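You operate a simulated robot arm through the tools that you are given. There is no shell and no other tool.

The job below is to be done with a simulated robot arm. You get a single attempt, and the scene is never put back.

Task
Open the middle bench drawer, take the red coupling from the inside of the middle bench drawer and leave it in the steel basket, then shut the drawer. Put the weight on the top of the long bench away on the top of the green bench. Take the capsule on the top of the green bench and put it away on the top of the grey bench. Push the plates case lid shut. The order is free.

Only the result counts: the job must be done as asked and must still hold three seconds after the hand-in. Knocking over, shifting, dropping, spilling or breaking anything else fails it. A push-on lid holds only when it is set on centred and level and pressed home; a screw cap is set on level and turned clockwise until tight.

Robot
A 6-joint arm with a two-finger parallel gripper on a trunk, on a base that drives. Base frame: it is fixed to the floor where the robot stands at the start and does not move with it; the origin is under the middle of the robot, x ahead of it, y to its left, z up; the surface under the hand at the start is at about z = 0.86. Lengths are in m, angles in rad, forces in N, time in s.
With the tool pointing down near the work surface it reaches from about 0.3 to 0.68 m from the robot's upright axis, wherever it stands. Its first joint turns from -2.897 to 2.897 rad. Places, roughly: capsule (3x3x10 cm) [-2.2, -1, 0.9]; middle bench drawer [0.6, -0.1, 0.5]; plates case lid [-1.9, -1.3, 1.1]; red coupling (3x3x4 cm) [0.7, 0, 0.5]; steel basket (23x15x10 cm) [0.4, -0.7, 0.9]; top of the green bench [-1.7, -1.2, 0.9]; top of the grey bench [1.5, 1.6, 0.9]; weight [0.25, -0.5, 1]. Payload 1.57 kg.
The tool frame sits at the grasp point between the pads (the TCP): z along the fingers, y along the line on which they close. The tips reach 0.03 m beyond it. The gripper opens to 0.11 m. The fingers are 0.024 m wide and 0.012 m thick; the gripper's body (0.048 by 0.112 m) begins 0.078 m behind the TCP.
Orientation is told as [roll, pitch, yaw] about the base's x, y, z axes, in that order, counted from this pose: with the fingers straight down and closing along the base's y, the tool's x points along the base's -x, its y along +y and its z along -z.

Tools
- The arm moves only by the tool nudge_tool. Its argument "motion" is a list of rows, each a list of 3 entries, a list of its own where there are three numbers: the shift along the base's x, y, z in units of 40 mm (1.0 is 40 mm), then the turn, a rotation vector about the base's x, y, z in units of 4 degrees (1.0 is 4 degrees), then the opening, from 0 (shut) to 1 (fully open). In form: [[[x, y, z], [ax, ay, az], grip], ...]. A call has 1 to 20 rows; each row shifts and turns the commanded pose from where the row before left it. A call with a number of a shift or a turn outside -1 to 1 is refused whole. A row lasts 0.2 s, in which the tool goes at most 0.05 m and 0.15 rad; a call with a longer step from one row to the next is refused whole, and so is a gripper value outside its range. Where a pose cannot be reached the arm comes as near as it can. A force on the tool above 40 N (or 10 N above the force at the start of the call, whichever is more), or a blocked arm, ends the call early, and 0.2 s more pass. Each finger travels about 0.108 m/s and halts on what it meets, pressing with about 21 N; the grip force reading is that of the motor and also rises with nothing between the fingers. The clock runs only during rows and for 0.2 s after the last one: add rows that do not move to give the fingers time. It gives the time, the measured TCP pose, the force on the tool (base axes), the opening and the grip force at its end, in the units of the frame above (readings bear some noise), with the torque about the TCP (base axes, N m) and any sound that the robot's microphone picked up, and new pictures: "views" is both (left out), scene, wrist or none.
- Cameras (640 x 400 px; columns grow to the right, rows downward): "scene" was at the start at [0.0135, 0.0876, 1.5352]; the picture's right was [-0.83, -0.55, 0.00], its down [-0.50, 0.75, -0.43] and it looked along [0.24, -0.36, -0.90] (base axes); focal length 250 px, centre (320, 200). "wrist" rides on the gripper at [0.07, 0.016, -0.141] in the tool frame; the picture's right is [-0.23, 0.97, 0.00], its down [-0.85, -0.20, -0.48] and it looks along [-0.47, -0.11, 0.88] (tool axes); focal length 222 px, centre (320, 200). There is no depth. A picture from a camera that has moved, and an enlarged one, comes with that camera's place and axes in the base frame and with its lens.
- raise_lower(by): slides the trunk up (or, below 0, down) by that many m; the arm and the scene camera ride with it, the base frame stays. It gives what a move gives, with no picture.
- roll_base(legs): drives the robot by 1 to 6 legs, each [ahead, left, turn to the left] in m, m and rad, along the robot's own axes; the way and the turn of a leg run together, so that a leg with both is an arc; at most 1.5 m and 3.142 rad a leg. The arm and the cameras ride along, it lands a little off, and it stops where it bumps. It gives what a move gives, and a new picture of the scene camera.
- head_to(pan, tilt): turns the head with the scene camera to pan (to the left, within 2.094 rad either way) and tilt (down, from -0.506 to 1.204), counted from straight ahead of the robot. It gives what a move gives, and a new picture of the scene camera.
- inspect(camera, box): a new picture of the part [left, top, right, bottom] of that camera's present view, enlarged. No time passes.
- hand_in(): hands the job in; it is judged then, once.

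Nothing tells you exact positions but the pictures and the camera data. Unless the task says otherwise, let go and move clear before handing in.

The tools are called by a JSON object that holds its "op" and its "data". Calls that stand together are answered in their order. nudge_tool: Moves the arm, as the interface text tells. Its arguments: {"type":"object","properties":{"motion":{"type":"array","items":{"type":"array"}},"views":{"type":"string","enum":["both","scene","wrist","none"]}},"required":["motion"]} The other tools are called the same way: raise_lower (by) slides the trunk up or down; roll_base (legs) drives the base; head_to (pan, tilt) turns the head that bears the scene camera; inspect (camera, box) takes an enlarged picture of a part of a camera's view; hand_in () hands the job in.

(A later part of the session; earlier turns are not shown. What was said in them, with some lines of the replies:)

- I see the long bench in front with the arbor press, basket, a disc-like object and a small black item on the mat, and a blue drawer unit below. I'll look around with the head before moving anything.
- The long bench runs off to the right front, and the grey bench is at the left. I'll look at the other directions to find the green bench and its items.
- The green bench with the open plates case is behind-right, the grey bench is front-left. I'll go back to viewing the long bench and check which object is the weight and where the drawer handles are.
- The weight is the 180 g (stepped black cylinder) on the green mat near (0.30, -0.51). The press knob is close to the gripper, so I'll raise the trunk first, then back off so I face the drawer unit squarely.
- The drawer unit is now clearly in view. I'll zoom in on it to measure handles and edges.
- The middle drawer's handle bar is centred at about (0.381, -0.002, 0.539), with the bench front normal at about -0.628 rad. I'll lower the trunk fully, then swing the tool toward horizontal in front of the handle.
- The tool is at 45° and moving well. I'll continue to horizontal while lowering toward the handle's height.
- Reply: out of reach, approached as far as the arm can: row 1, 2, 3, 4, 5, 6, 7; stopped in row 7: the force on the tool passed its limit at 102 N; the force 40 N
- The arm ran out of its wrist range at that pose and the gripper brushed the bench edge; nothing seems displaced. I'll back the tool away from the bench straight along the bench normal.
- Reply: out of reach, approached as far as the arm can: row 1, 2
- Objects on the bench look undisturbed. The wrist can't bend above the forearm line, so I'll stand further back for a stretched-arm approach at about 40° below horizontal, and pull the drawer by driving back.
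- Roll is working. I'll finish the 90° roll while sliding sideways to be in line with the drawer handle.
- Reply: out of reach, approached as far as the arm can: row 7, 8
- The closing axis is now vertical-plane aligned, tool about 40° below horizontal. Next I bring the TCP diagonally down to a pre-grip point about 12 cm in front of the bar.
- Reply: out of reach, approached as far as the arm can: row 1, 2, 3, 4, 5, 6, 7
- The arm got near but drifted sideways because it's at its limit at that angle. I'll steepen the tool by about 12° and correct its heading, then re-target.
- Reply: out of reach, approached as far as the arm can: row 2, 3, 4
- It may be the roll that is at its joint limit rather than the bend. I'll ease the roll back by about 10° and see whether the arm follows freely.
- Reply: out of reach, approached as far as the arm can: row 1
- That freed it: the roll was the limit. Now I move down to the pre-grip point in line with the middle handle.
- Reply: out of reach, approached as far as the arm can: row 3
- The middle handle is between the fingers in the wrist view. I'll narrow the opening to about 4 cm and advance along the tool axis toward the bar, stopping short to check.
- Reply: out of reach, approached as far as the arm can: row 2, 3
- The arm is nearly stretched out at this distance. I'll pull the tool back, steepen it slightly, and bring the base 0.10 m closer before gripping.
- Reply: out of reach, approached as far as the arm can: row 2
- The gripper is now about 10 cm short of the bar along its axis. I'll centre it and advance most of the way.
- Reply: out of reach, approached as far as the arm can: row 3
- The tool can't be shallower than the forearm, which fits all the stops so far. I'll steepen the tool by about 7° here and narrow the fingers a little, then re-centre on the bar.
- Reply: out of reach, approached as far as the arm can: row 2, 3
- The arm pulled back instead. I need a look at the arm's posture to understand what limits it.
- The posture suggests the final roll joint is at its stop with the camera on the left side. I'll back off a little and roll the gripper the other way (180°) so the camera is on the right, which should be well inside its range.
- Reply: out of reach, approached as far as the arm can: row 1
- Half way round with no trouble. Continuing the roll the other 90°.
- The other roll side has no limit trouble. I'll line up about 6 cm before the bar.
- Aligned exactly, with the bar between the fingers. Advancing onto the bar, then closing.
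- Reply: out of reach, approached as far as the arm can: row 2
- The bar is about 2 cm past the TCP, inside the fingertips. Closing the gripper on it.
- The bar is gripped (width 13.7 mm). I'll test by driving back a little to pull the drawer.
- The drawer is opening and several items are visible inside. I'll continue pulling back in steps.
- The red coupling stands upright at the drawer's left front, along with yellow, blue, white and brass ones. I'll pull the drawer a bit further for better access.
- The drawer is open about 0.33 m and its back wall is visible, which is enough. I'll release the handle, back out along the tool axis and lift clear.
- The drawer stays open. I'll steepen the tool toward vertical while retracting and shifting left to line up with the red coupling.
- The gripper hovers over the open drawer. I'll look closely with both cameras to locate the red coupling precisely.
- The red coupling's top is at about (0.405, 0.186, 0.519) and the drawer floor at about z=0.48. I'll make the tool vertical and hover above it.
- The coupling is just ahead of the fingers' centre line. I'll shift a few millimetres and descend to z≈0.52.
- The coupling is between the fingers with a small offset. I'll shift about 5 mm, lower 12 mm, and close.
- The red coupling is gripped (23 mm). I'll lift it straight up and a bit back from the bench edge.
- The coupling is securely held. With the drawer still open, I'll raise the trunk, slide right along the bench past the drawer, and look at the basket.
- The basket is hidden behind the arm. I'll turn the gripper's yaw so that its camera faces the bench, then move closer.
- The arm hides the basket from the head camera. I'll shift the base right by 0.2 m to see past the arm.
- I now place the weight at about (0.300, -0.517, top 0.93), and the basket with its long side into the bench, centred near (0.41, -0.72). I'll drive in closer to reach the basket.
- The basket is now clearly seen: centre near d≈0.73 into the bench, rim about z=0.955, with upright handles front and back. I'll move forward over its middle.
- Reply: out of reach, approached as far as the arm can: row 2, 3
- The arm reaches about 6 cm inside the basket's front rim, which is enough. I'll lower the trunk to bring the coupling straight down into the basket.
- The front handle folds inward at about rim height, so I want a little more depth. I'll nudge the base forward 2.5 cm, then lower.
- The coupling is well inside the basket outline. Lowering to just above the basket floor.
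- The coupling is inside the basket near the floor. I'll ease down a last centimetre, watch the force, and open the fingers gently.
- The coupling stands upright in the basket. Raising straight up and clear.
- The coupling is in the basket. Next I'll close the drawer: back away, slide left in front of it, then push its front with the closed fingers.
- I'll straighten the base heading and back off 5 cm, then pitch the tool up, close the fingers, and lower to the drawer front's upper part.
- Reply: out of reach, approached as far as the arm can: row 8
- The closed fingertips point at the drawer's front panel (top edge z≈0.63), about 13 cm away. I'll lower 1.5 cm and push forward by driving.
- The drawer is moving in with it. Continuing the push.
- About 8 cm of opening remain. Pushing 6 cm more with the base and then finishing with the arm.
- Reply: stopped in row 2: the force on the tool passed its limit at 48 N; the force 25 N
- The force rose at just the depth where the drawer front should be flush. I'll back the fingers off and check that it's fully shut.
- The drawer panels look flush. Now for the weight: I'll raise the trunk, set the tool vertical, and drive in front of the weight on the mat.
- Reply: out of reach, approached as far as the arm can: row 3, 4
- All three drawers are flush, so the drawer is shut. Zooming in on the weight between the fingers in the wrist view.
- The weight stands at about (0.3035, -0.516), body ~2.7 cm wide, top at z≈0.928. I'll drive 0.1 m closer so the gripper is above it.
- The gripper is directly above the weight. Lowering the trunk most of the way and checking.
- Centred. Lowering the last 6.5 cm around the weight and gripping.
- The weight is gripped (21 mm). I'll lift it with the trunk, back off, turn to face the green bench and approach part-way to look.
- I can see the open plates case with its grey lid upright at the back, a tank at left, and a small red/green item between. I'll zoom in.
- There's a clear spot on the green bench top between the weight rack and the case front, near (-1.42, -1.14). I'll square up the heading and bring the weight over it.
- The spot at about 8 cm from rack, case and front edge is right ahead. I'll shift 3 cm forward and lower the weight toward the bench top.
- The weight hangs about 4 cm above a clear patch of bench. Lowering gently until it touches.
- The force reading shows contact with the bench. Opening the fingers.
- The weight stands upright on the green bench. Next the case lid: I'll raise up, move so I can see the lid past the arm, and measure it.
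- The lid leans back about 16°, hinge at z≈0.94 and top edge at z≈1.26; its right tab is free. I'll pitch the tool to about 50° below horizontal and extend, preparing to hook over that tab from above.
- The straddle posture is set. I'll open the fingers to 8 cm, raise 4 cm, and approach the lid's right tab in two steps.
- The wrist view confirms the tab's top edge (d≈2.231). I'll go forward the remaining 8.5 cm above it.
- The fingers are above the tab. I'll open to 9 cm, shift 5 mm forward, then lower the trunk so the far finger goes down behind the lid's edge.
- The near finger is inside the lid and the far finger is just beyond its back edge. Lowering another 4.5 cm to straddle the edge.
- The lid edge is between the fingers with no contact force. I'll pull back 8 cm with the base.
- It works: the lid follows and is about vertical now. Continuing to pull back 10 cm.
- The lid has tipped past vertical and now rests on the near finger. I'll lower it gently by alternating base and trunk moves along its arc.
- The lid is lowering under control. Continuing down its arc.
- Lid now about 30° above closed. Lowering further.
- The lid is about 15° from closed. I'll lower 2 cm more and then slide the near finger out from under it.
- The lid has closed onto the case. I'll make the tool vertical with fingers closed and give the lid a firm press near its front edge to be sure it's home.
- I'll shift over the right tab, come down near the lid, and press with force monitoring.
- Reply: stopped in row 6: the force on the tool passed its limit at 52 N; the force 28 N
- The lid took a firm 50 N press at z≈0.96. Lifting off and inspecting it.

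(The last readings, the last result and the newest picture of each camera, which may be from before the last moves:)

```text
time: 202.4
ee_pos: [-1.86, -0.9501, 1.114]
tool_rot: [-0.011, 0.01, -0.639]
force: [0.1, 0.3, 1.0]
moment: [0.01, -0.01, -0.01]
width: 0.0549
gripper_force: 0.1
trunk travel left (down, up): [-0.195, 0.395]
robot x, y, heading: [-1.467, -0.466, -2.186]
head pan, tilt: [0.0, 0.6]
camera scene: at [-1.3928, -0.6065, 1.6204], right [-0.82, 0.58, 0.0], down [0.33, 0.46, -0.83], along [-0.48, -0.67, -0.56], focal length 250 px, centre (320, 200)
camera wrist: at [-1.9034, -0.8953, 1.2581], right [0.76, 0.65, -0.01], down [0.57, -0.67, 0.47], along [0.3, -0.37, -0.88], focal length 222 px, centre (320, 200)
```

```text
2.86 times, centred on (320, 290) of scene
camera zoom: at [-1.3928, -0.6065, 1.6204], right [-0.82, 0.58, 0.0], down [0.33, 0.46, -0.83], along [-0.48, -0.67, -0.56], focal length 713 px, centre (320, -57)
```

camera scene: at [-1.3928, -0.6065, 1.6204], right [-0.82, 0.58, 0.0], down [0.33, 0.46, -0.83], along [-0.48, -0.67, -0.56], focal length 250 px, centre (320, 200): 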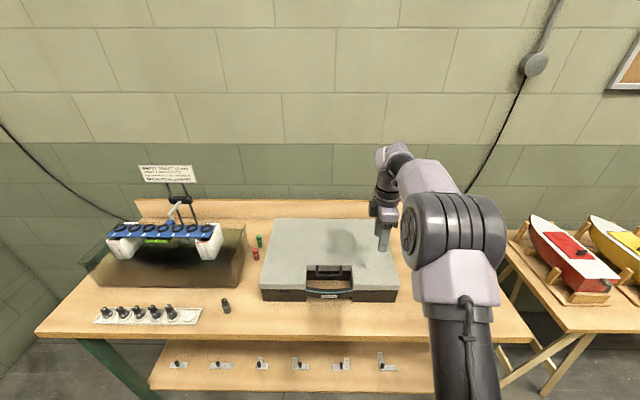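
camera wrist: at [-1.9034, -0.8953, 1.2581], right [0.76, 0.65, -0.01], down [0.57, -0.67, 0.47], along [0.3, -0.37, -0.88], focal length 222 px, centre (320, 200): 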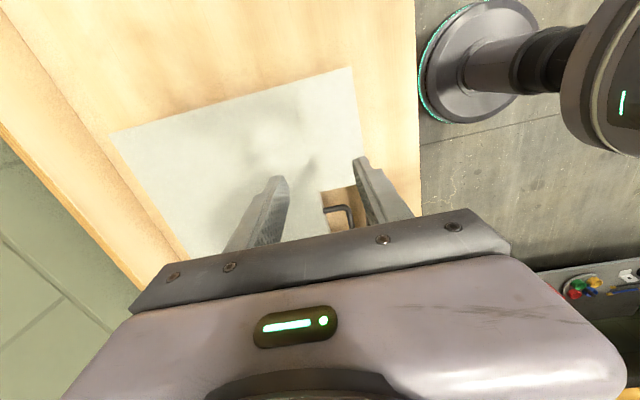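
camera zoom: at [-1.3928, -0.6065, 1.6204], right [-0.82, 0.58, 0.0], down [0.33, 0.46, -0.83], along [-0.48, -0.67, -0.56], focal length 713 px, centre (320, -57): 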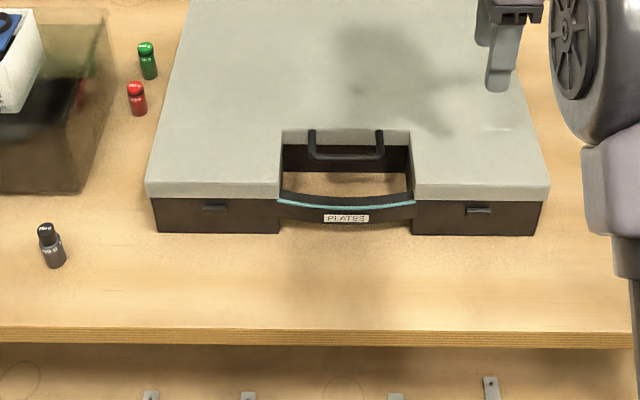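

The lid is shut flush. Now the capsule, which stands at about (-2.238, -0.949) with its top near z=0.965. Driving over to reach it.

{"op": "roll_base", "data": {"legs": [[0.16, -0.3, -0.01]]}}

{"op": "inspect", "data": {"camera": "wrist", "box": [0, 0, 640, 400]}}

```text
time: 204.6
ee_pos: [-2.1984, -0.905, 1.115]
tool_rot: [-0.011, 0.011, -0.653]
force: [0.0, 0.7, 0.1]
moment: [-0.01, -0.03, -0.01]
width: 0.0551
gripper_force: 0.0
trunk travel left (down, up): [-0.195, 0.395]
robot x, y, heading: [-1.7993, -0.4284, -2.202]
head pan, tilt: [0.0, 0.6]
camera scene: at [-1.7277, -0.5681, 1.6204], right [-0.81, 0.59, 0.0], down [0.33, 0.46, -0.82], along [-0.49, -0.67, -0.57], focal length 250 px, centre (320, 200)
```

scene: 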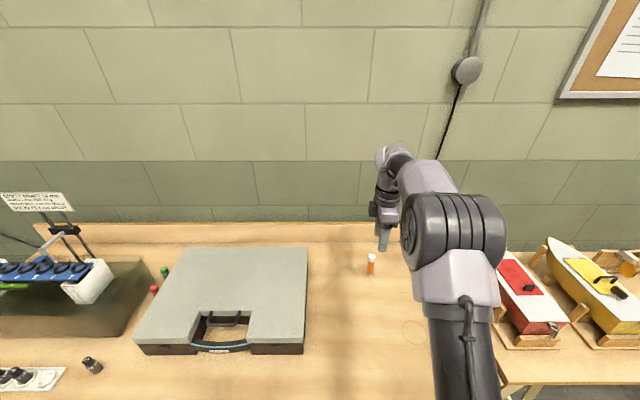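

```text
1.00 times, centred on (320, 200) of wrist (not enlarged: the box is as wide or as high as the picture)
camera zoom: at [-2.2423, -0.8494, 1.2576], right [0.77, 0.64, -0.01], down [0.56, -0.68, 0.47], along [0.29, -0.37, -0.88], focal length 222 px, centre (320, 200)
```

zoom: 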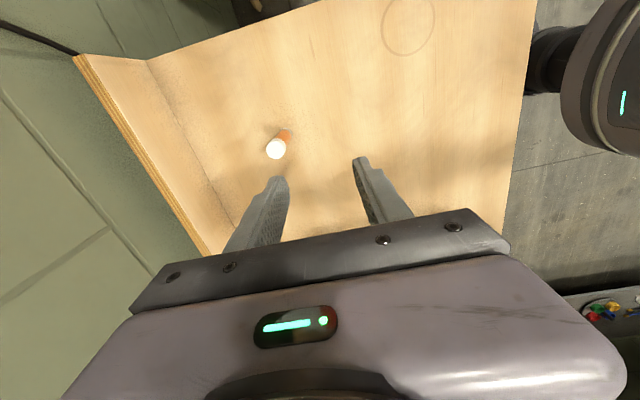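

The capsule's white top is at (-2.239, -0.950). I'll come down to just above its top, shift over it, and check.

{"op": "nudge_tool", "data": {"motion": [[[0, 0, -0.8], [0, 0, 0], 0.64], [[0, 0, -0.8], [0, 0, 0], 0.64], [[0, 0, -0.7], [0, 0, 0], 0.64], [[-0.51, -0.57, 0], [0, 0, 0], 0.64], [[-0.51, -0.57, 0], [0, 0, 0], 0.64], [[0, 0, 0], [0, 0, 0], 0.64]], "views": "wrist"}}

```text
time: 206.0
ee_pos: [-2.2373, -0.95, 1.0249]
tool_rot: [-0.011, 0.01, -0.653]
force: [0.4, 0.7, 0.3]
moment: [0.01, 0.02, -0.01]
width: 0.0704
gripper_force: 0.0
trunk travel left (down, up): [-0.195, 0.395]
robot x, y, heading: [-1.7975, -0.4331, -2.205]
head pan, tilt: [0.0, 0.6]
camera wrist: at [-2.281, -0.8951, 1.1674], right [0.77, 0.64, -0.01], down [0.56, -0.68, 0.47], along [0.29, -0.37, -0.88], focal length 222 px, centre (320, 200)
```

wrist: 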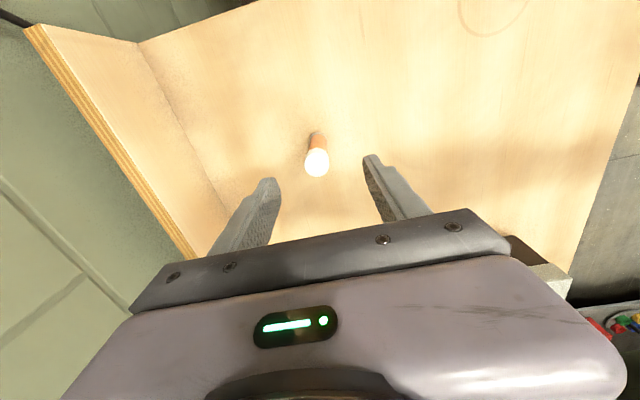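

The capsule is centred between the fingers. Lowering 9 cm around it and gripping.

{"op": "nudge_tool", "data": {"motion": [[[-0.08, -0.05, -0.7], [0, 0, 0], 0.64], [[0, 0, -0.8], [0, 0, 0], 0.64], [[0, 0, -0.75], [0, 0, 0], 0.64], [[0, 0, 0], [0, 0, 0], 0.64]], "views": "wrist"}}

```text
time: 207.0
ee_pos: [-2.2419, -0.9522, 0.9351]
tool_rot: [-0.011, 0.011, -0.653]
force: [0.6, 0.0, -0.2]
moment: [0.02, 0.0, 0.01]
width: 0.0706
gripper_force: 0.1
trunk travel left (down, up): [-0.195, 0.395]
robot x, y, heading: [-1.7973, -0.4305, -2.201]
head pan, tilt: [0.0, 0.6]
camera wrist: at [-2.2848, -0.8967, 1.0767], right [0.77, 0.64, -0.01], down [0.56, -0.68, 0.47], along [0.29, -0.37, -0.88], focal length 222 px, centre (320, 200)
```

wrist: 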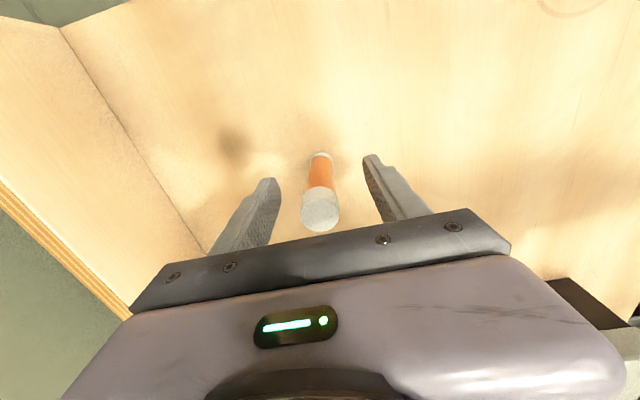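

{"op": "nudge_tool", "data": {"motion": [[[0, 0, 0], [0, 0, 0], 0.4], [[0, 0, 0], [0, 0, 0], 0.2], [[0, 0, 0], [0, 0, 0], 0.1], [[0, 0, 0], [0, 0, 0], 0.1], [[0, 0, 0], [0, 0, 0], 0.1]], "views": "wrist"}}

```text
time: 208.2
ee_pos: [-2.2412, -0.9522, 0.9346]
tool_rot: [-0.01, 0.011, -0.652]
force: [-1.0, -0.8, 0.1]
moment: [0.01, -0.01, -0.02]
width: 0.0242
gripper_force: 20.9
trunk travel left (down, up): [-0.195, 0.395]
robot x, y, heading: [-1.8001, -0.4301, -2.208]
head pan, tilt: [0.0, 0.6]
camera wrist: at [-2.2849, -0.8967, 1.0768], right [0.77, 0.64, -0.01], down [0.56, -0.68, 0.47], along [0.29, -0.37, -0.88], focal length 222 px, centre (320, 200)
```

wrist: 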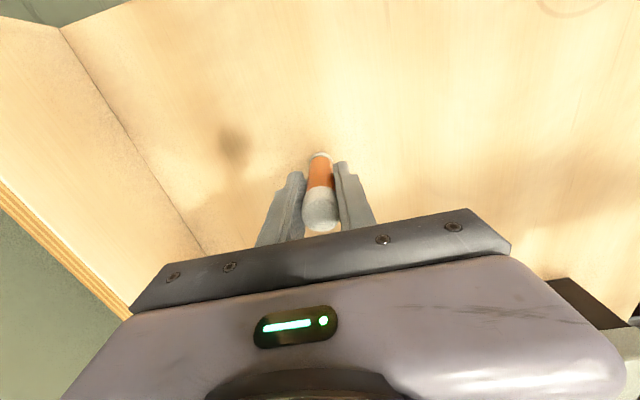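

The capsule is gripped (24 mm). I'll lift it, back away, turn around in the open area, and drive toward the grey bench.

{"op": "raise_lower", "data": {"by": 0.2}}

{"op": "roll_base", "data": {"legs": [[-0.55, 0.0, 0.0], [0.0, 0.0, 1.6], [0.0, 0.0, 1.5475]]}}

```text
time: 210.4
ee_pos: [-2.242, -0.9522, 1.1335]
tool_rot: [-0.012, 0.01, -0.654]
force: [0.2, 0.3, -0.6]
moment: [-0.01, 0.02, 0.0]
width: 0.0236
gripper_force: 21.1
trunk travel left (down, up): [-0.395, 0.195]
robot x, y, heading: [-1.7998, -0.4276, -2.206]
head pan, tilt: [0.0, 0.6]
```

```text
time: 221.0
ee_pos: [-1.0003, 0.4989, 1.1337]
tool_rot: [-0.009, 0.011, 2.416]
force: [0.5, -0.2, -0.5]
moment: [0.0, 0.0, 0.0]
width: 0.0242
gripper_force: 20.4
trunk travel left (down, up): [-0.395, 0.195]
robot x, y, heading: [-1.4815, 0.0097, 0.864]
head pan, tilt: [0.0, 0.6]
camera scene: at [-1.5417, 0.1501, 1.8203], right [0.76, -0.65, 0.0], down [-0.37, -0.43, -0.83], along [0.53, 0.63, -0.56], focal length 250 px, centre (320, 200)
```

scene: 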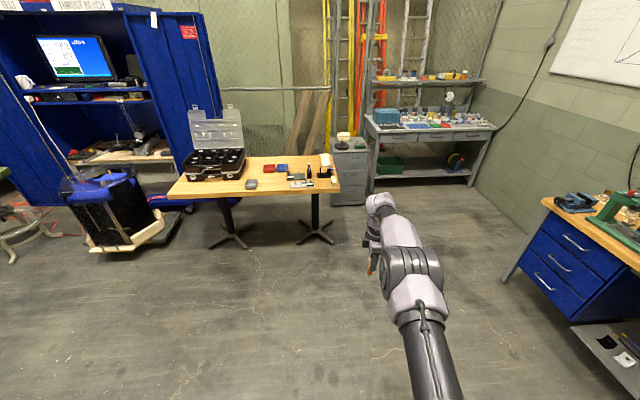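

I'm a little short on the turn; I'll correct the heading and drive over to the grey bench along a path clear of both tables.

{"op": "roll_base", "data": {"legs": [[0.0, 0.0, 0.0785], [1.3, -0.6, 0.0], [0.71, -0.9, 0.0]]}}

{"op": "head_to", "data": {"pan": 0.0, "tilt": 0.7}}

```text
time: 234.0
ee_pos: [1.3341, 1.2983, 1.1343]
tool_rot: [-0.01, 0.011, 2.499]
force: [1.1, 0.6, -0.1]
moment: [0.0, 0.01, -0.04]
width: 0.0239
gripper_force: 20.9
trunk travel left (down, up): [-0.395, 0.195]
robot x, y, heading: [0.8995, 0.7699, 0.949]
head pan, tilt: [0.0, 0.6]
camera scene: at [0.8235, 0.9057, 1.8204], right [0.81, -0.58, 0.0], down [-0.33, -0.46, -0.82], along [0.48, 0.67, -0.57], focal length 250 px, centre (320, 200)
```

scene: 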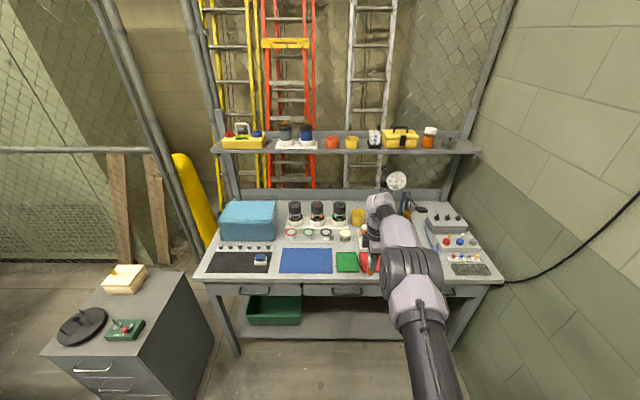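

```text
time: 234.7
ee_pos: [1.3339, 1.2978, 1.1349]
tool_rot: [-0.01, 0.011, 2.499]
force: [0.3, 0.6, 0.5]
moment: [0.02, 0.01, 0.05]
width: 0.0241
gripper_force: 21.3
trunk travel left (down, up): [-0.395, 0.195]
robot x, y, heading: [0.8984, 0.7687, 0.953]
head pan, tilt: [0.0, 0.7]
camera scene: at [0.821, 0.9028, 1.8118], right [0.81, -0.58, 0.0], down [-0.37, -0.52, -0.77], along [0.45, 0.62, -0.64], focal length 250 px, centre (320, 200)
```

scene: 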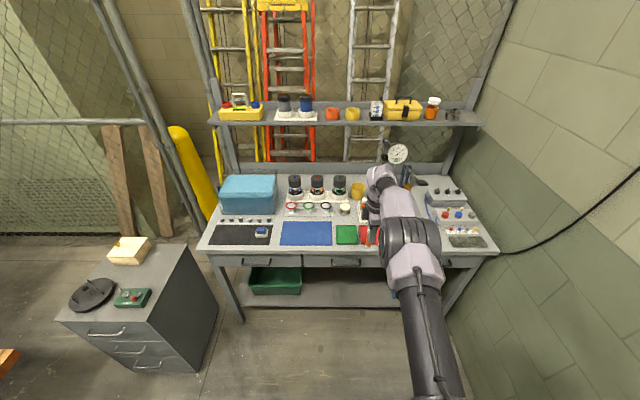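

{"op": "inspect", "data": {"camera": "scene", "box": [190, 150, 510, 280]}}

{"op": "inspect", "data": {"camera": "wrist", "box": [0, 0, 640, 400]}}

```text
2.00 times, centred on (350, 215) of scene
camera zoom: at [0.821, 0.9028, 1.8118], right [0.81, -0.58, 0.0], down [-0.37, -0.52, -0.77], along [0.45, 0.62, -0.64], focal length 499 px, centre (260, 170)
```

zoom: 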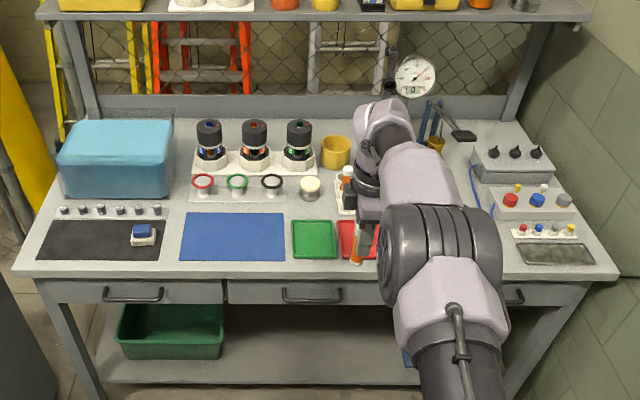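

```text
1.00 times, centred on (320, 200) of wrist (not enlarged: the box is as wide or as high as the picture)
camera zoom: at [1.3781, 1.2435, 1.2769], right [-0.77, -0.64, -0.01], down [-0.57, 0.67, 0.47], along [-0.29, 0.37, -0.88], focal length 222 px, centre (320, 200)
```

zoom: 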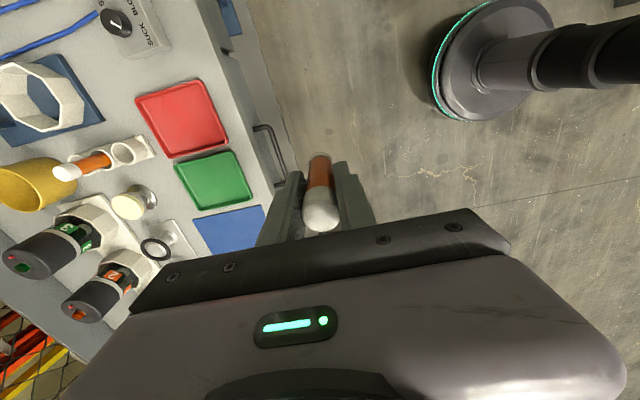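

The grey bench holds many items. I'll shift left to see the bench's right half without the arm in the way, to pick a clear bare patch.

{"op": "roll_base", "data": {"legs": [[0.0, 0.38, -0.01]]}}

{"op": "inspect", "data": {"camera": "scene", "box": [330, 120, 640, 300]}}

```text
time: 237.0
ee_pos: [1.0389, 1.5114, 1.1335]
tool_rot: [-0.01, 0.011, 2.484]
force: [-0.2, 0.0, 0.3]
moment: [0.01, 0.0, -0.02]
width: 0.0238
gripper_force: 20.8
trunk travel left (down, up): [-0.395, 0.195]
robot x, y, heading: [0.5964, 0.991, 0.935]
head pan, tilt: [0.0, 0.7]
camera scene: at [0.5205, 1.1237, 1.8117], right [0.8, -0.59, 0.0], down [-0.38, -0.52, -0.76], along [0.45, 0.62, -0.64], focal length 250 px, centre (320, 200)
```

scene: 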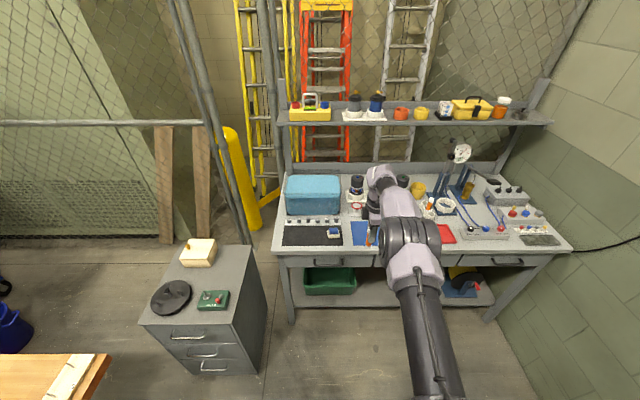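

```text
2.06 times, centred on (485, 210) of scene
camera zoom: at [0.5205, 1.1237, 1.8117], right [0.8, -0.59, 0.0], down [-0.38, -0.52, -0.76], along [0.45, 0.62, -0.64], focal length 516 px, centre (-21, 179)
```

zoom: 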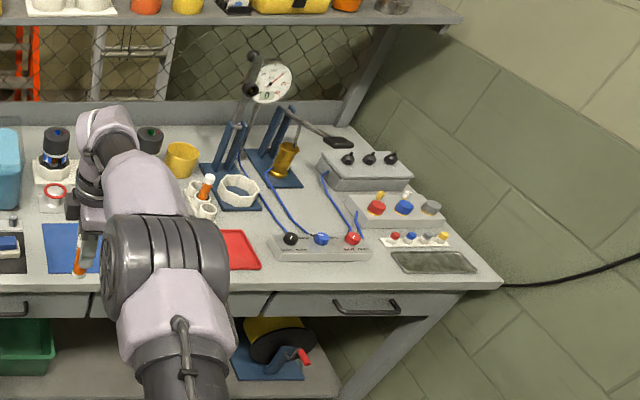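

There's a bare strip about 8 cm deep between the bench's front edge and the "suck/blow" panel on the right half. I'll bring the capsule over there and look closely.

{"op": "roll_base", "data": {"legs": [[0.08, -0.62, 0.0]]}}

{"op": "inspect", "data": {"camera": "wrist", "box": [0, 0, 640, 400]}}

{"op": "inspect", "data": {"camera": "scene", "box": [240, 150, 560, 330]}}

```text
time: 240.5
ee_pos: [1.5873, 1.1987, 1.1332]
tool_rot: [-0.011, 0.011, 2.477]
force: [1.4, -0.2, 0.4]
moment: [0.0, -0.02, -0.01]
width: 0.0238
gripper_force: 21.0
trunk travel left (down, up): [-0.395, 0.195]
robot x, y, heading: [1.1406, 0.6827, 0.925]
head pan, tilt: [0.0, 0.7]
camera scene: at [1.0651, 0.817, 1.8118], right [0.8, -0.6, 0.0], down [-0.39, -0.51, -0.76], along [0.46, 0.61, -0.64], focal length 250 px, centre (320, 200)
```

scene: 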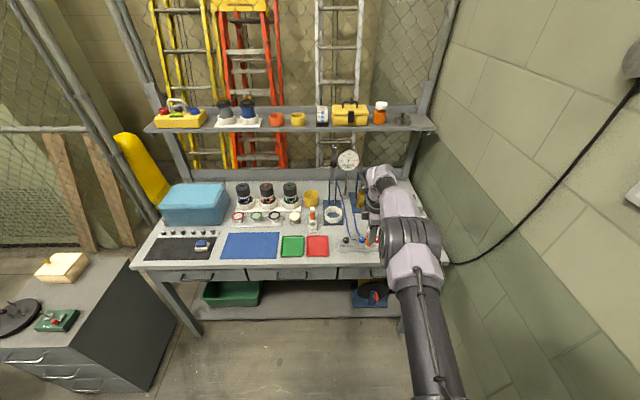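

```text
1.00 times, centred on (320, 200) of wrist (not enlarged: the box is as wide or as high as the picture)
camera zoom: at [1.6302, 1.1438, 1.2767], right [-0.78, -0.62, -0.01], down [-0.55, 0.69, 0.47], along [-0.29, 0.38, -0.88], focal length 222 px, centre (320, 200)
```

zoom: 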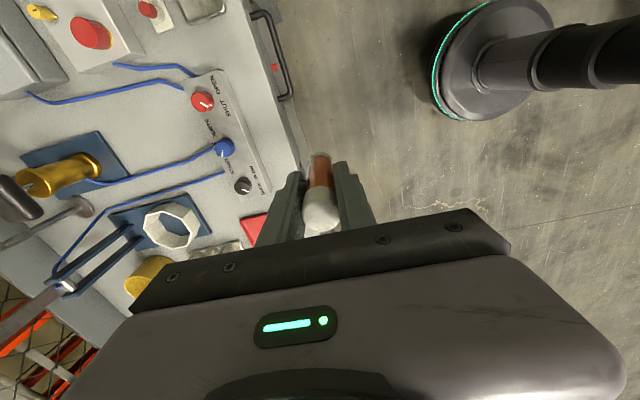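

```text
2.00 times, centred on (400, 240) of scene
camera zoom: at [1.0651, 0.817, 1.8118], right [0.8, -0.6, 0.0], down [-0.39, -0.51, -0.76], along [0.46, 0.61, -0.64], focal length 499 px, centre (160, 120)
```

zoom: 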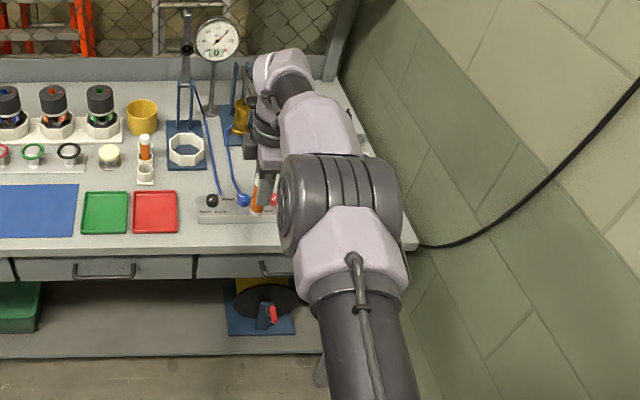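

The strip between the front edge (d≈1.96) and the panel (d≈2.03) is wide enough for the capsule's foot. I'll drive forward 10 cm and check alignment.

{"op": "roll_base", "data": {"legs": [[0.098, 0.0, 0.017]]}}

{"op": "raise_lower", "data": {"by": -0.12}}

{"op": "inspect", "data": {"camera": "wrist", "box": [100, 40, 500, 290]}}

{"op": "inspect", "data": {"camera": "scene", "box": [280, 180, 460, 300]}}

```text
time: 241.7
ee_pos: [1.6358, 1.2885, 1.1324]
tool_rot: [-0.009, 0.009, 2.495]
force: [0.9, -0.3, -0.1]
moment: [-0.04, -0.02, 0.0]
width: 0.024
gripper_force: 21.0
trunk travel left (down, up): [-0.395, 0.195]
robot x, y, heading: [1.1957, 0.758, 0.949]
head pan, tilt: [0.0, 0.7]
camera scene: at [1.121, 0.896, 1.8117], right [0.81, -0.59, 0.0], down [-0.38, -0.52, -0.76], along [0.45, 0.62, -0.64], focal length 250 px, centre (320, 200)
```

scene: 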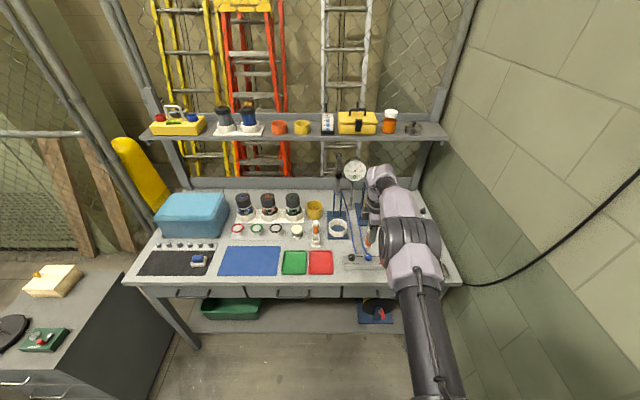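

```text
time: 243.2
ee_pos: [1.6361, 1.2872, 1.0144]
tool_rot: [-0.01, 0.011, 2.494]
force: [0.0, 0.0, 0.1]
moment: [-0.02, 0.03, 0.01]
width: 0.0237
gripper_force: 21.3
trunk travel left (down, up): [-0.275, 0.315]
robot x, y, heading: [1.1936, 0.7621, 0.947]
head pan, tilt: [0.0, 0.7]
```

```text
1.60 times, centred on (300, 165) of wrist
camera zoom: at [1.6792, 1.2325, 1.1571], right [-0.77, -0.64, -0.01], down [-0.57, 0.67, 0.47], along [-0.29, 0.37, -0.88], focal length 355 px, centre (352, 256)
```

zoom: 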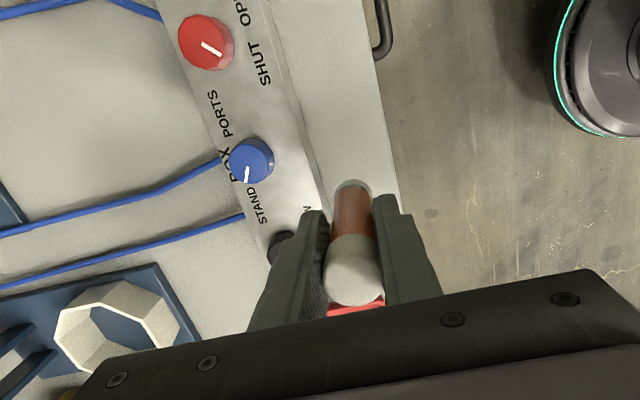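

```text
3.33 times, centred on (370, 240) of scene
camera zoom: at [1.1203, 0.8948, 1.6918], right [0.81, -0.59, 0.0], down [-0.38, -0.52, -0.77], along [0.45, 0.62, -0.64], focal length 832 px, centre (153, 67)
```

zoom: 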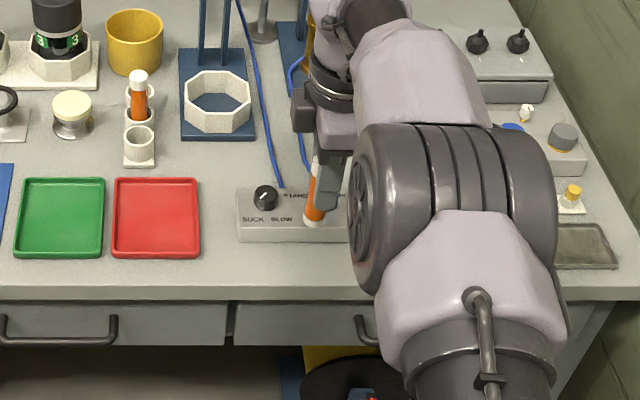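

{"op": "inspect", "data": {"camera": "wrist", "box": [200, 40, 380, 240]}}

{"op": "inspect", "data": {"camera": "scene", "box": [320, 215, 420, 285]}}

```text
2.00 times, centred on (290, 140) of wrist
camera zoom: at [1.6792, 1.2325, 1.1571], right [-0.77, -0.64, -0.01], down [-0.57, 0.67, 0.47], along [-0.29, 0.37, -0.88], focal length 444 px, centre (380, 320)
```

zoom: 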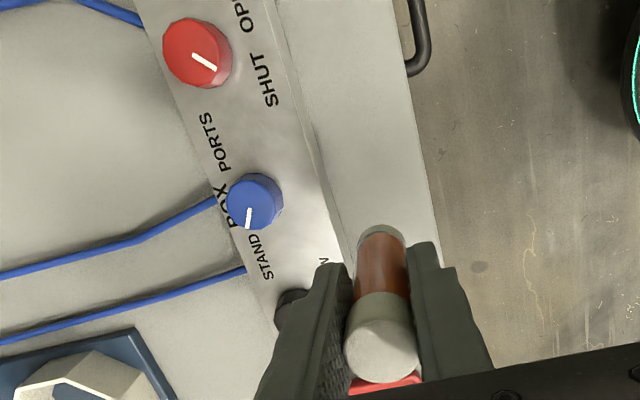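

```text
5.71 times, centred on (370, 250) of scene
camera zoom: at [1.1203, 0.8948, 1.6918], right [0.81, -0.59, 0.0], down [-0.38, -0.52, -0.77], along [0.45, 0.62, -0.64], focal length 1427 px, centre (34, -86)
```

zoom: 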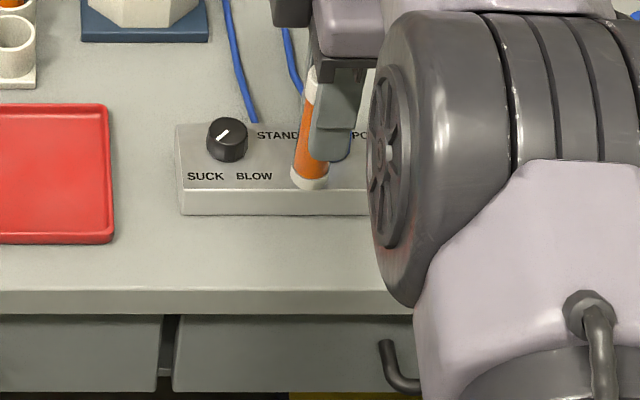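

The capsule's foot will land right in the middle of the bare strip. Lowering it gently.

{"op": "raise_lower", "data": {"by": -0.06}}

{"op": "nudge_tool", "data": {"motion": [[[0, 0, -0.15], [0, 0, 0], 0.1], [[0, 0, 0], [0, 0, 0], 0.1]], "views": "none"}}

{"op": "nudge_tool", "data": {"motion": [[[0, 0, -0.08], [0, 0, 0], 0.1], [[0, 0, 0], [0, 0, 0], 0.1]], "views": "none"}}

{"op": "nudge_tool", "data": {"motion": [[[0, 0, -0.08], [0, 0, 0], 0.1], [[0, 0, 0], [0, 0, 0], 0.1]], "views": "none"}}

```text
time: 244.2
ee_pos: [1.636, 1.2866, 0.9546]
tool_rot: [-0.01, 0.01, 2.494]
force: [1.5, -0.1, -0.4]
moment: [-0.01, 0.02, -0.02]
width: 0.0238
gripper_force: 20.9
trunk travel left (down, up): [-0.215, 0.375]
robot x, y, heading: [1.194, 0.762, 0.947]
head pan, tilt: [0.0, 0.7]
```

```text
time: 244.8
ee_pos: [1.6352, 1.2886, 0.9474]
tool_rot: [-0.01, 0.011, 2.494]
force: [0.5, 1.4, -1.0]
moment: [-0.02, 0.0, 0.0]
width: 0.0239
gripper_force: 20.9
trunk travel left (down, up): [-0.215, 0.375]
robot x, y, heading: [1.1964, 0.7609, 0.943]
head pan, tilt: [0.0, 0.7]
```

```text
time: 245.4
ee_pos: [1.636, 1.2887, 0.9459]
tool_rot: [-0.01, 0.01, 2.495]
force: [-0.5, -1.0, -0.8]
moment: [-0.01, 0.01, -0.02]
width: 0.0237
gripper_force: 21.3
trunk travel left (down, up): [-0.215, 0.375]
robot x, y, heading: [1.1978, 0.7595, 0.944]
head pan, tilt: [0.0, 0.7]
```

```text
time: 246.0
ee_pos: [1.6358, 1.2872, 0.9411]
tool_rot: [-0.01, 0.011, 2.494]
force: [-0.1, -0.1, -0.2]
moment: [0.0, -0.01, -0.01]
width: 0.0238
gripper_force: 21.2
trunk travel left (down, up): [-0.215, 0.375]
robot x, y, heading: [1.1953, 0.7608, 0.951]
head pan, tilt: [0.0, 0.7]
```

{"op": "nudge_tool", "data": {"motion": [[[0, 0, -0.08], [0, 0, 0], 0.1], [[0, 0, 0], [0, 0, 0], 0.1]], "views": "none"}}

{"op": "nudge_tool", "data": {"motion": [[[0, 0, -0.08], [0, 0, 0], 0.1], [[0, 0, 0], [0, 0, 0], 0.1]], "views": "none"}}

{"op": "inspect", "data": {"camera": "scene", "box": [320, 215, 420, 285]}}

```text
time: 246.6
ee_pos: [1.6363, 1.2885, 0.9398]
tool_rot: [-0.01, 0.011, 2.495]
force: [-0.5, -0.6, -0.5]
moment: [-0.02, -0.03, -0.03]
width: 0.0238
gripper_force: 20.9
trunk travel left (down, up): [-0.215, 0.375]
robot x, y, heading: [1.1945, 0.7627, 0.941]
head pan, tilt: [0.0, 0.7]
```

```text
time: 247.2
ee_pos: [1.636, 1.2874, 0.9372]
tool_rot: [-0.01, 0.01, 2.494]
force: [0.3, -0.5, -0.1]
moment: [0.01, 0.0, -0.01]
width: 0.0237
gripper_force: 21.0
trunk travel left (down, up): [-0.215, 0.375]
robot x, y, heading: [1.1967, 0.762, 0.944]
head pan, tilt: [0.0, 0.7]
```

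```text
5.71 times, centred on (370, 250) of scene
camera zoom: at [1.1204, 0.895, 1.6317], right [0.81, -0.59, 0.0], down [-0.38, -0.52, -0.76], along [0.45, 0.62, -0.64], focal length 1427 px, centre (34, -86)
```

zoom: 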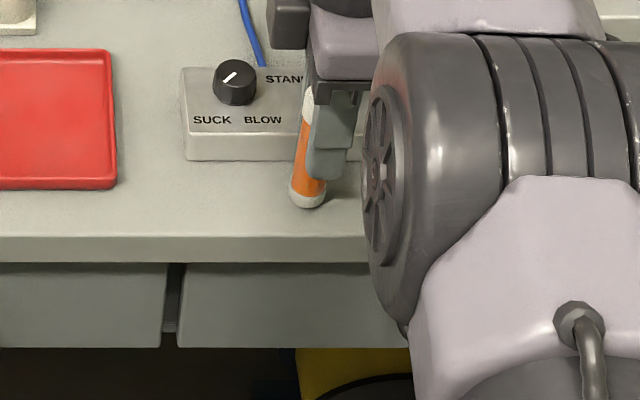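

Very near the surface. A few more small steps while watching the force.

{"op": "nudge_tool", "data": {"motion": [[[0, 0, -0.07], [0, 0, 0], 0.1], [[0, 0, 0], [0, 0, 0], 0.1]], "views": "none"}}

{"op": "nudge_tool", "data": {"motion": [[[0, 0, -0.07], [0, 0, 0], 0.1], [[0, 0, 0], [0, 0, 0], 0.1]], "views": "none"}}

```text
time: 247.8
ee_pos: [1.6354, 1.2874, 0.9333]
tool_rot: [-0.014, 0.011, 2.495]
force: [1.7, 0.1, 13.8]
moment: [-0.02, 0.01, 0.02]
width: 0.0239
gripper_force: 20.7
trunk travel left (down, up): [-0.215, 0.375]
robot x, y, heading: [1.1972, 0.7587, 0.942]
head pan, tilt: [0.0, 0.7]
```

```text
time: 248.4
ee_pos: [1.6348, 1.2876, 0.9312]
tool_rot: [-0.014, 0.009, 2.495]
force: [3.7, 2.4, 15.1]
moment: [0.13, -0.06, -0.02]
width: 0.0241
gripper_force: 20.9
trunk travel left (down, up): [-0.215, 0.375]
robot x, y, heading: [1.1977, 0.7613, 0.95]
head pan, tilt: [0.0, 0.7]
```

It's touching with about 15 N. I'll ease up 2 mm to relieve it, then open the fingers slowly.

{"op": "nudge_tool", "data": {"motion": [[[0, 0, 0.06], [0, 0, 0], 0.1], [[0, 0, 0], [0, 0, 0], 0.1]], "views": "none"}}

{"op": "nudge_tool", "data": {"motion": [[[0, 0, 0], [0, 0, 0], 0.225], [[0, 0, 0], [0, 0, 0], 0.25], [[0, 0, 0], [0, 0, 0], 0.3], [[0, 0, 0], [0, 0, 0], 0.38], [[0, 0, 0], [0, 0, 0], 0.45], [[0, 0, 0], [0, 0, 0], 0.45]], "views": "wrist"}}

```text
time: 249.0
ee_pos: [1.6359, 1.2882, 0.9313]
tool_rot: [-0.009, 0.011, 2.493]
force: [-0.6, -0.3, -1.1]
moment: [-0.04, -0.03, 0.03]
width: 0.024
gripper_force: 21.2
trunk travel left (down, up): [-0.215, 0.375]
robot x, y, heading: [1.1963, 0.7652, 0.94]
head pan, tilt: [0.0, 0.7]
```

```text
time: 250.4
ee_pos: [1.6348, 1.288, 0.9326]
tool_rot: [-0.01, 0.012, 2.494]
force: [-0.1, -0.1, -0.3]
moment: [-0.03, -0.02, 0.02]
width: 0.0497
gripper_force: 0.1
trunk travel left (down, up): [-0.215, 0.375]
robot x, y, heading: [1.199, 0.7615, 0.943]
head pan, tilt: [0.0, 0.7]
camera wrist: at [1.6793, 1.2331, 1.0754], right [-0.77, -0.64, -0.01], down [-0.57, 0.67, 0.47], along [-0.29, 0.37, -0.88], focal length 222 px, centre (320, 200)
```

wrist: 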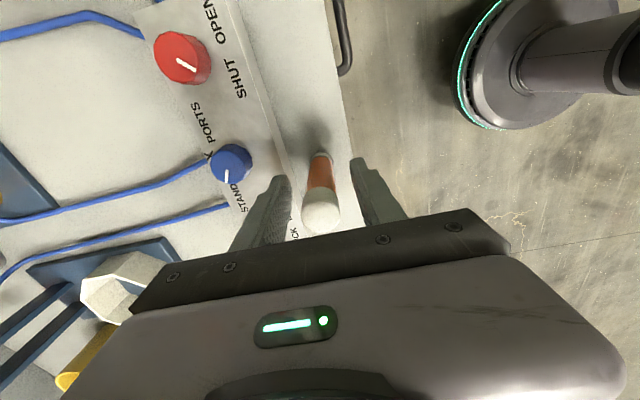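

The capsule stands free between the open fingers. Raising straight up with the trunk.

{"op": "raise_lower", "data": {"by": 0.2}}

{"op": "roll_base", "data": {"legs": [[-0.35, 0.0, 0.0]]}}

{"op": "inspect", "data": {"camera": "scene", "box": [300, 130, 500, 260]}}

```text
time: 252.5
ee_pos: [1.6359, 1.2874, 1.1324]
tool_rot: [-0.01, 0.011, 2.494]
force: [-1.0, 0.0, 0.4]
moment: [0.01, 0.04, 0.0]
width: 0.0496
gripper_force: 0.0
trunk travel left (down, up): [-0.415, 0.175]
robot x, y, heading: [1.1973, 0.7624, 0.944]
head pan, tilt: [0.0, 0.7]
```

```text
time: 254.8
ee_pos: [1.4338, 1.0091, 1.1333]
tool_rot: [-0.01, 0.01, 2.494]
force: [0.1, -0.1, 0.3]
moment: [0.02, -0.01, 0.01]
width: 0.0496
gripper_force: 0.1
trunk travel left (down, up): [-0.415, 0.175]
robot x, y, heading: [0.992, 0.4817, 0.944]
head pan, tilt: [0.0, 0.7]
camera scene: at [0.9177, 0.6151, 1.8318], right [0.81, -0.59, 0.0], down [-0.38, -0.52, -0.77], along [0.45, 0.62, -0.64], focal length 250 px, centre (320, 200)
```

scene: 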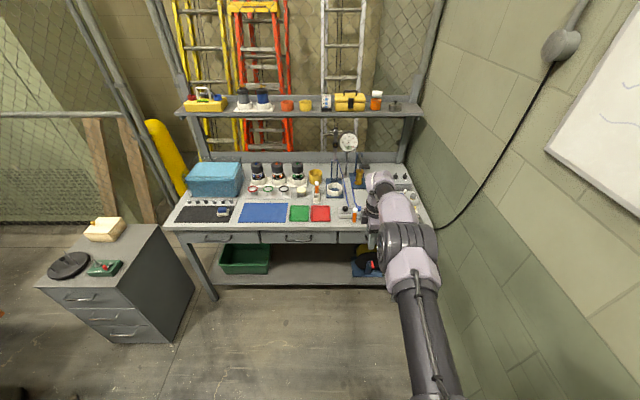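

```text
3.08 times, centred on (400, 195) of scene
camera zoom: at [0.9177, 0.6151, 1.8318], right [0.81, -0.59, 0.0], down [-0.38, -0.52, -0.77], along [0.45, 0.62, -0.64], focal length 768 px, centre (74, 215)
```

zoom: 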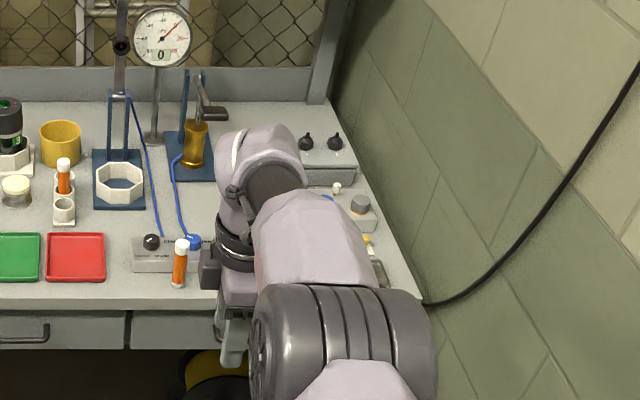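

The capsule stands upright on the grey bench. Before handing in, I'll check the long bench and the drawer, and the green bench once more.

{"op": "head_to", "data": {"pan": -2.0, "tilt": 0.6}}

{"op": "inspect", "data": {"camera": "scene", "box": [100, 100, 640, 400]}}

```text
time: 256.7
ee_pos: [1.4346, 1.0097, 1.1321]
tool_rot: [-0.009, 0.011, 2.494]
force: [0.2, 0.7, -0.9]
moment: [-0.01, 0.01, 0.0]
width: 0.0494
gripper_force: 0.0
trunk travel left (down, up): [-0.415, 0.175]
robot x, y, heading: [0.9921, 0.4809, 0.944]
head pan, tilt: [-2.0, 0.6]
camera scene: at [0.912, 0.47, 1.8404], right [-0.87, -0.49, 0.0], down [-0.28, 0.49, -0.83], along [0.41, -0.72, -0.56], focal length 250 px, centre (320, 200)
```

scene: 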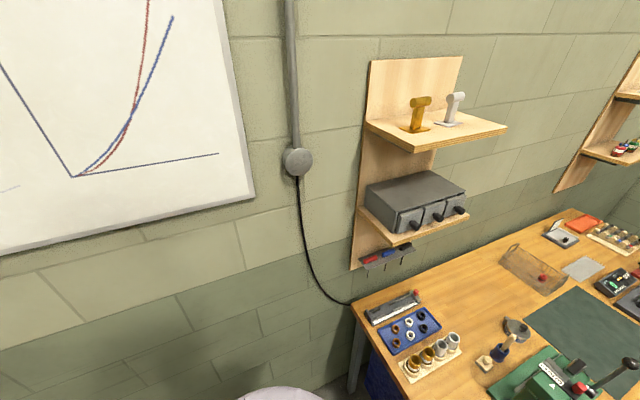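

```text
1.19 times, centred on (370, 250) of scene
camera zoom: at [0.912, 0.47, 1.8404], right [-0.87, -0.49, 0.0], down [-0.28, 0.49, -0.83], along [0.41, -0.72, -0.56], focal length 296 px, centre (261, 141)
```

zoom: 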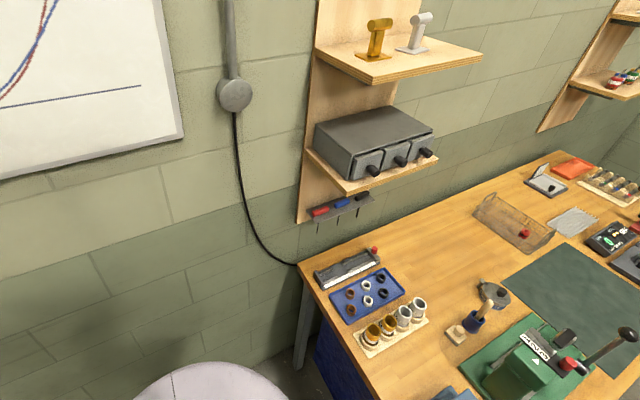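

Everything checks out: the red coupling is in the basket, the drawer is shut, the weight stands on the green bench, the case lid is closed, and the capsule stands on the grey bench. The gripper is empty and clear, so I'm handing in.

{"op": "hand_in", "data": {}}

```text
The job is handed in.
```

The job is handed in, with all four parts done as far as the pictures show. I saw no verdict after the hand-in.

- **Red coupling:** it is in the steel basket. The middle bench drawer is pushed shut, with its front flush with the other two.
- **Weight:** it stands upright on the green bench, on a bare patch between the weight rack and the plates case. I did not use the rack's empty socket, because you asked for the bench top.
- **Plates case lid:** it is closed, and I pressed it down until the tool stopped at about 50 N.
- **Capsule:** it stands upright on the grey bench, in a bare strip about 6.5 cm deep between the front edge and the "suck/blow" panel. I did not use the empty hole in the capsule holder there.

Early on, while I was reaching for the drawer handle, the gripper hit the front edge of the long bench with about 100 N. Nothing looked moved in the pictures afterwards.

I last looked at the green bench before driving to the grey bench. I did not check it again at the very end.
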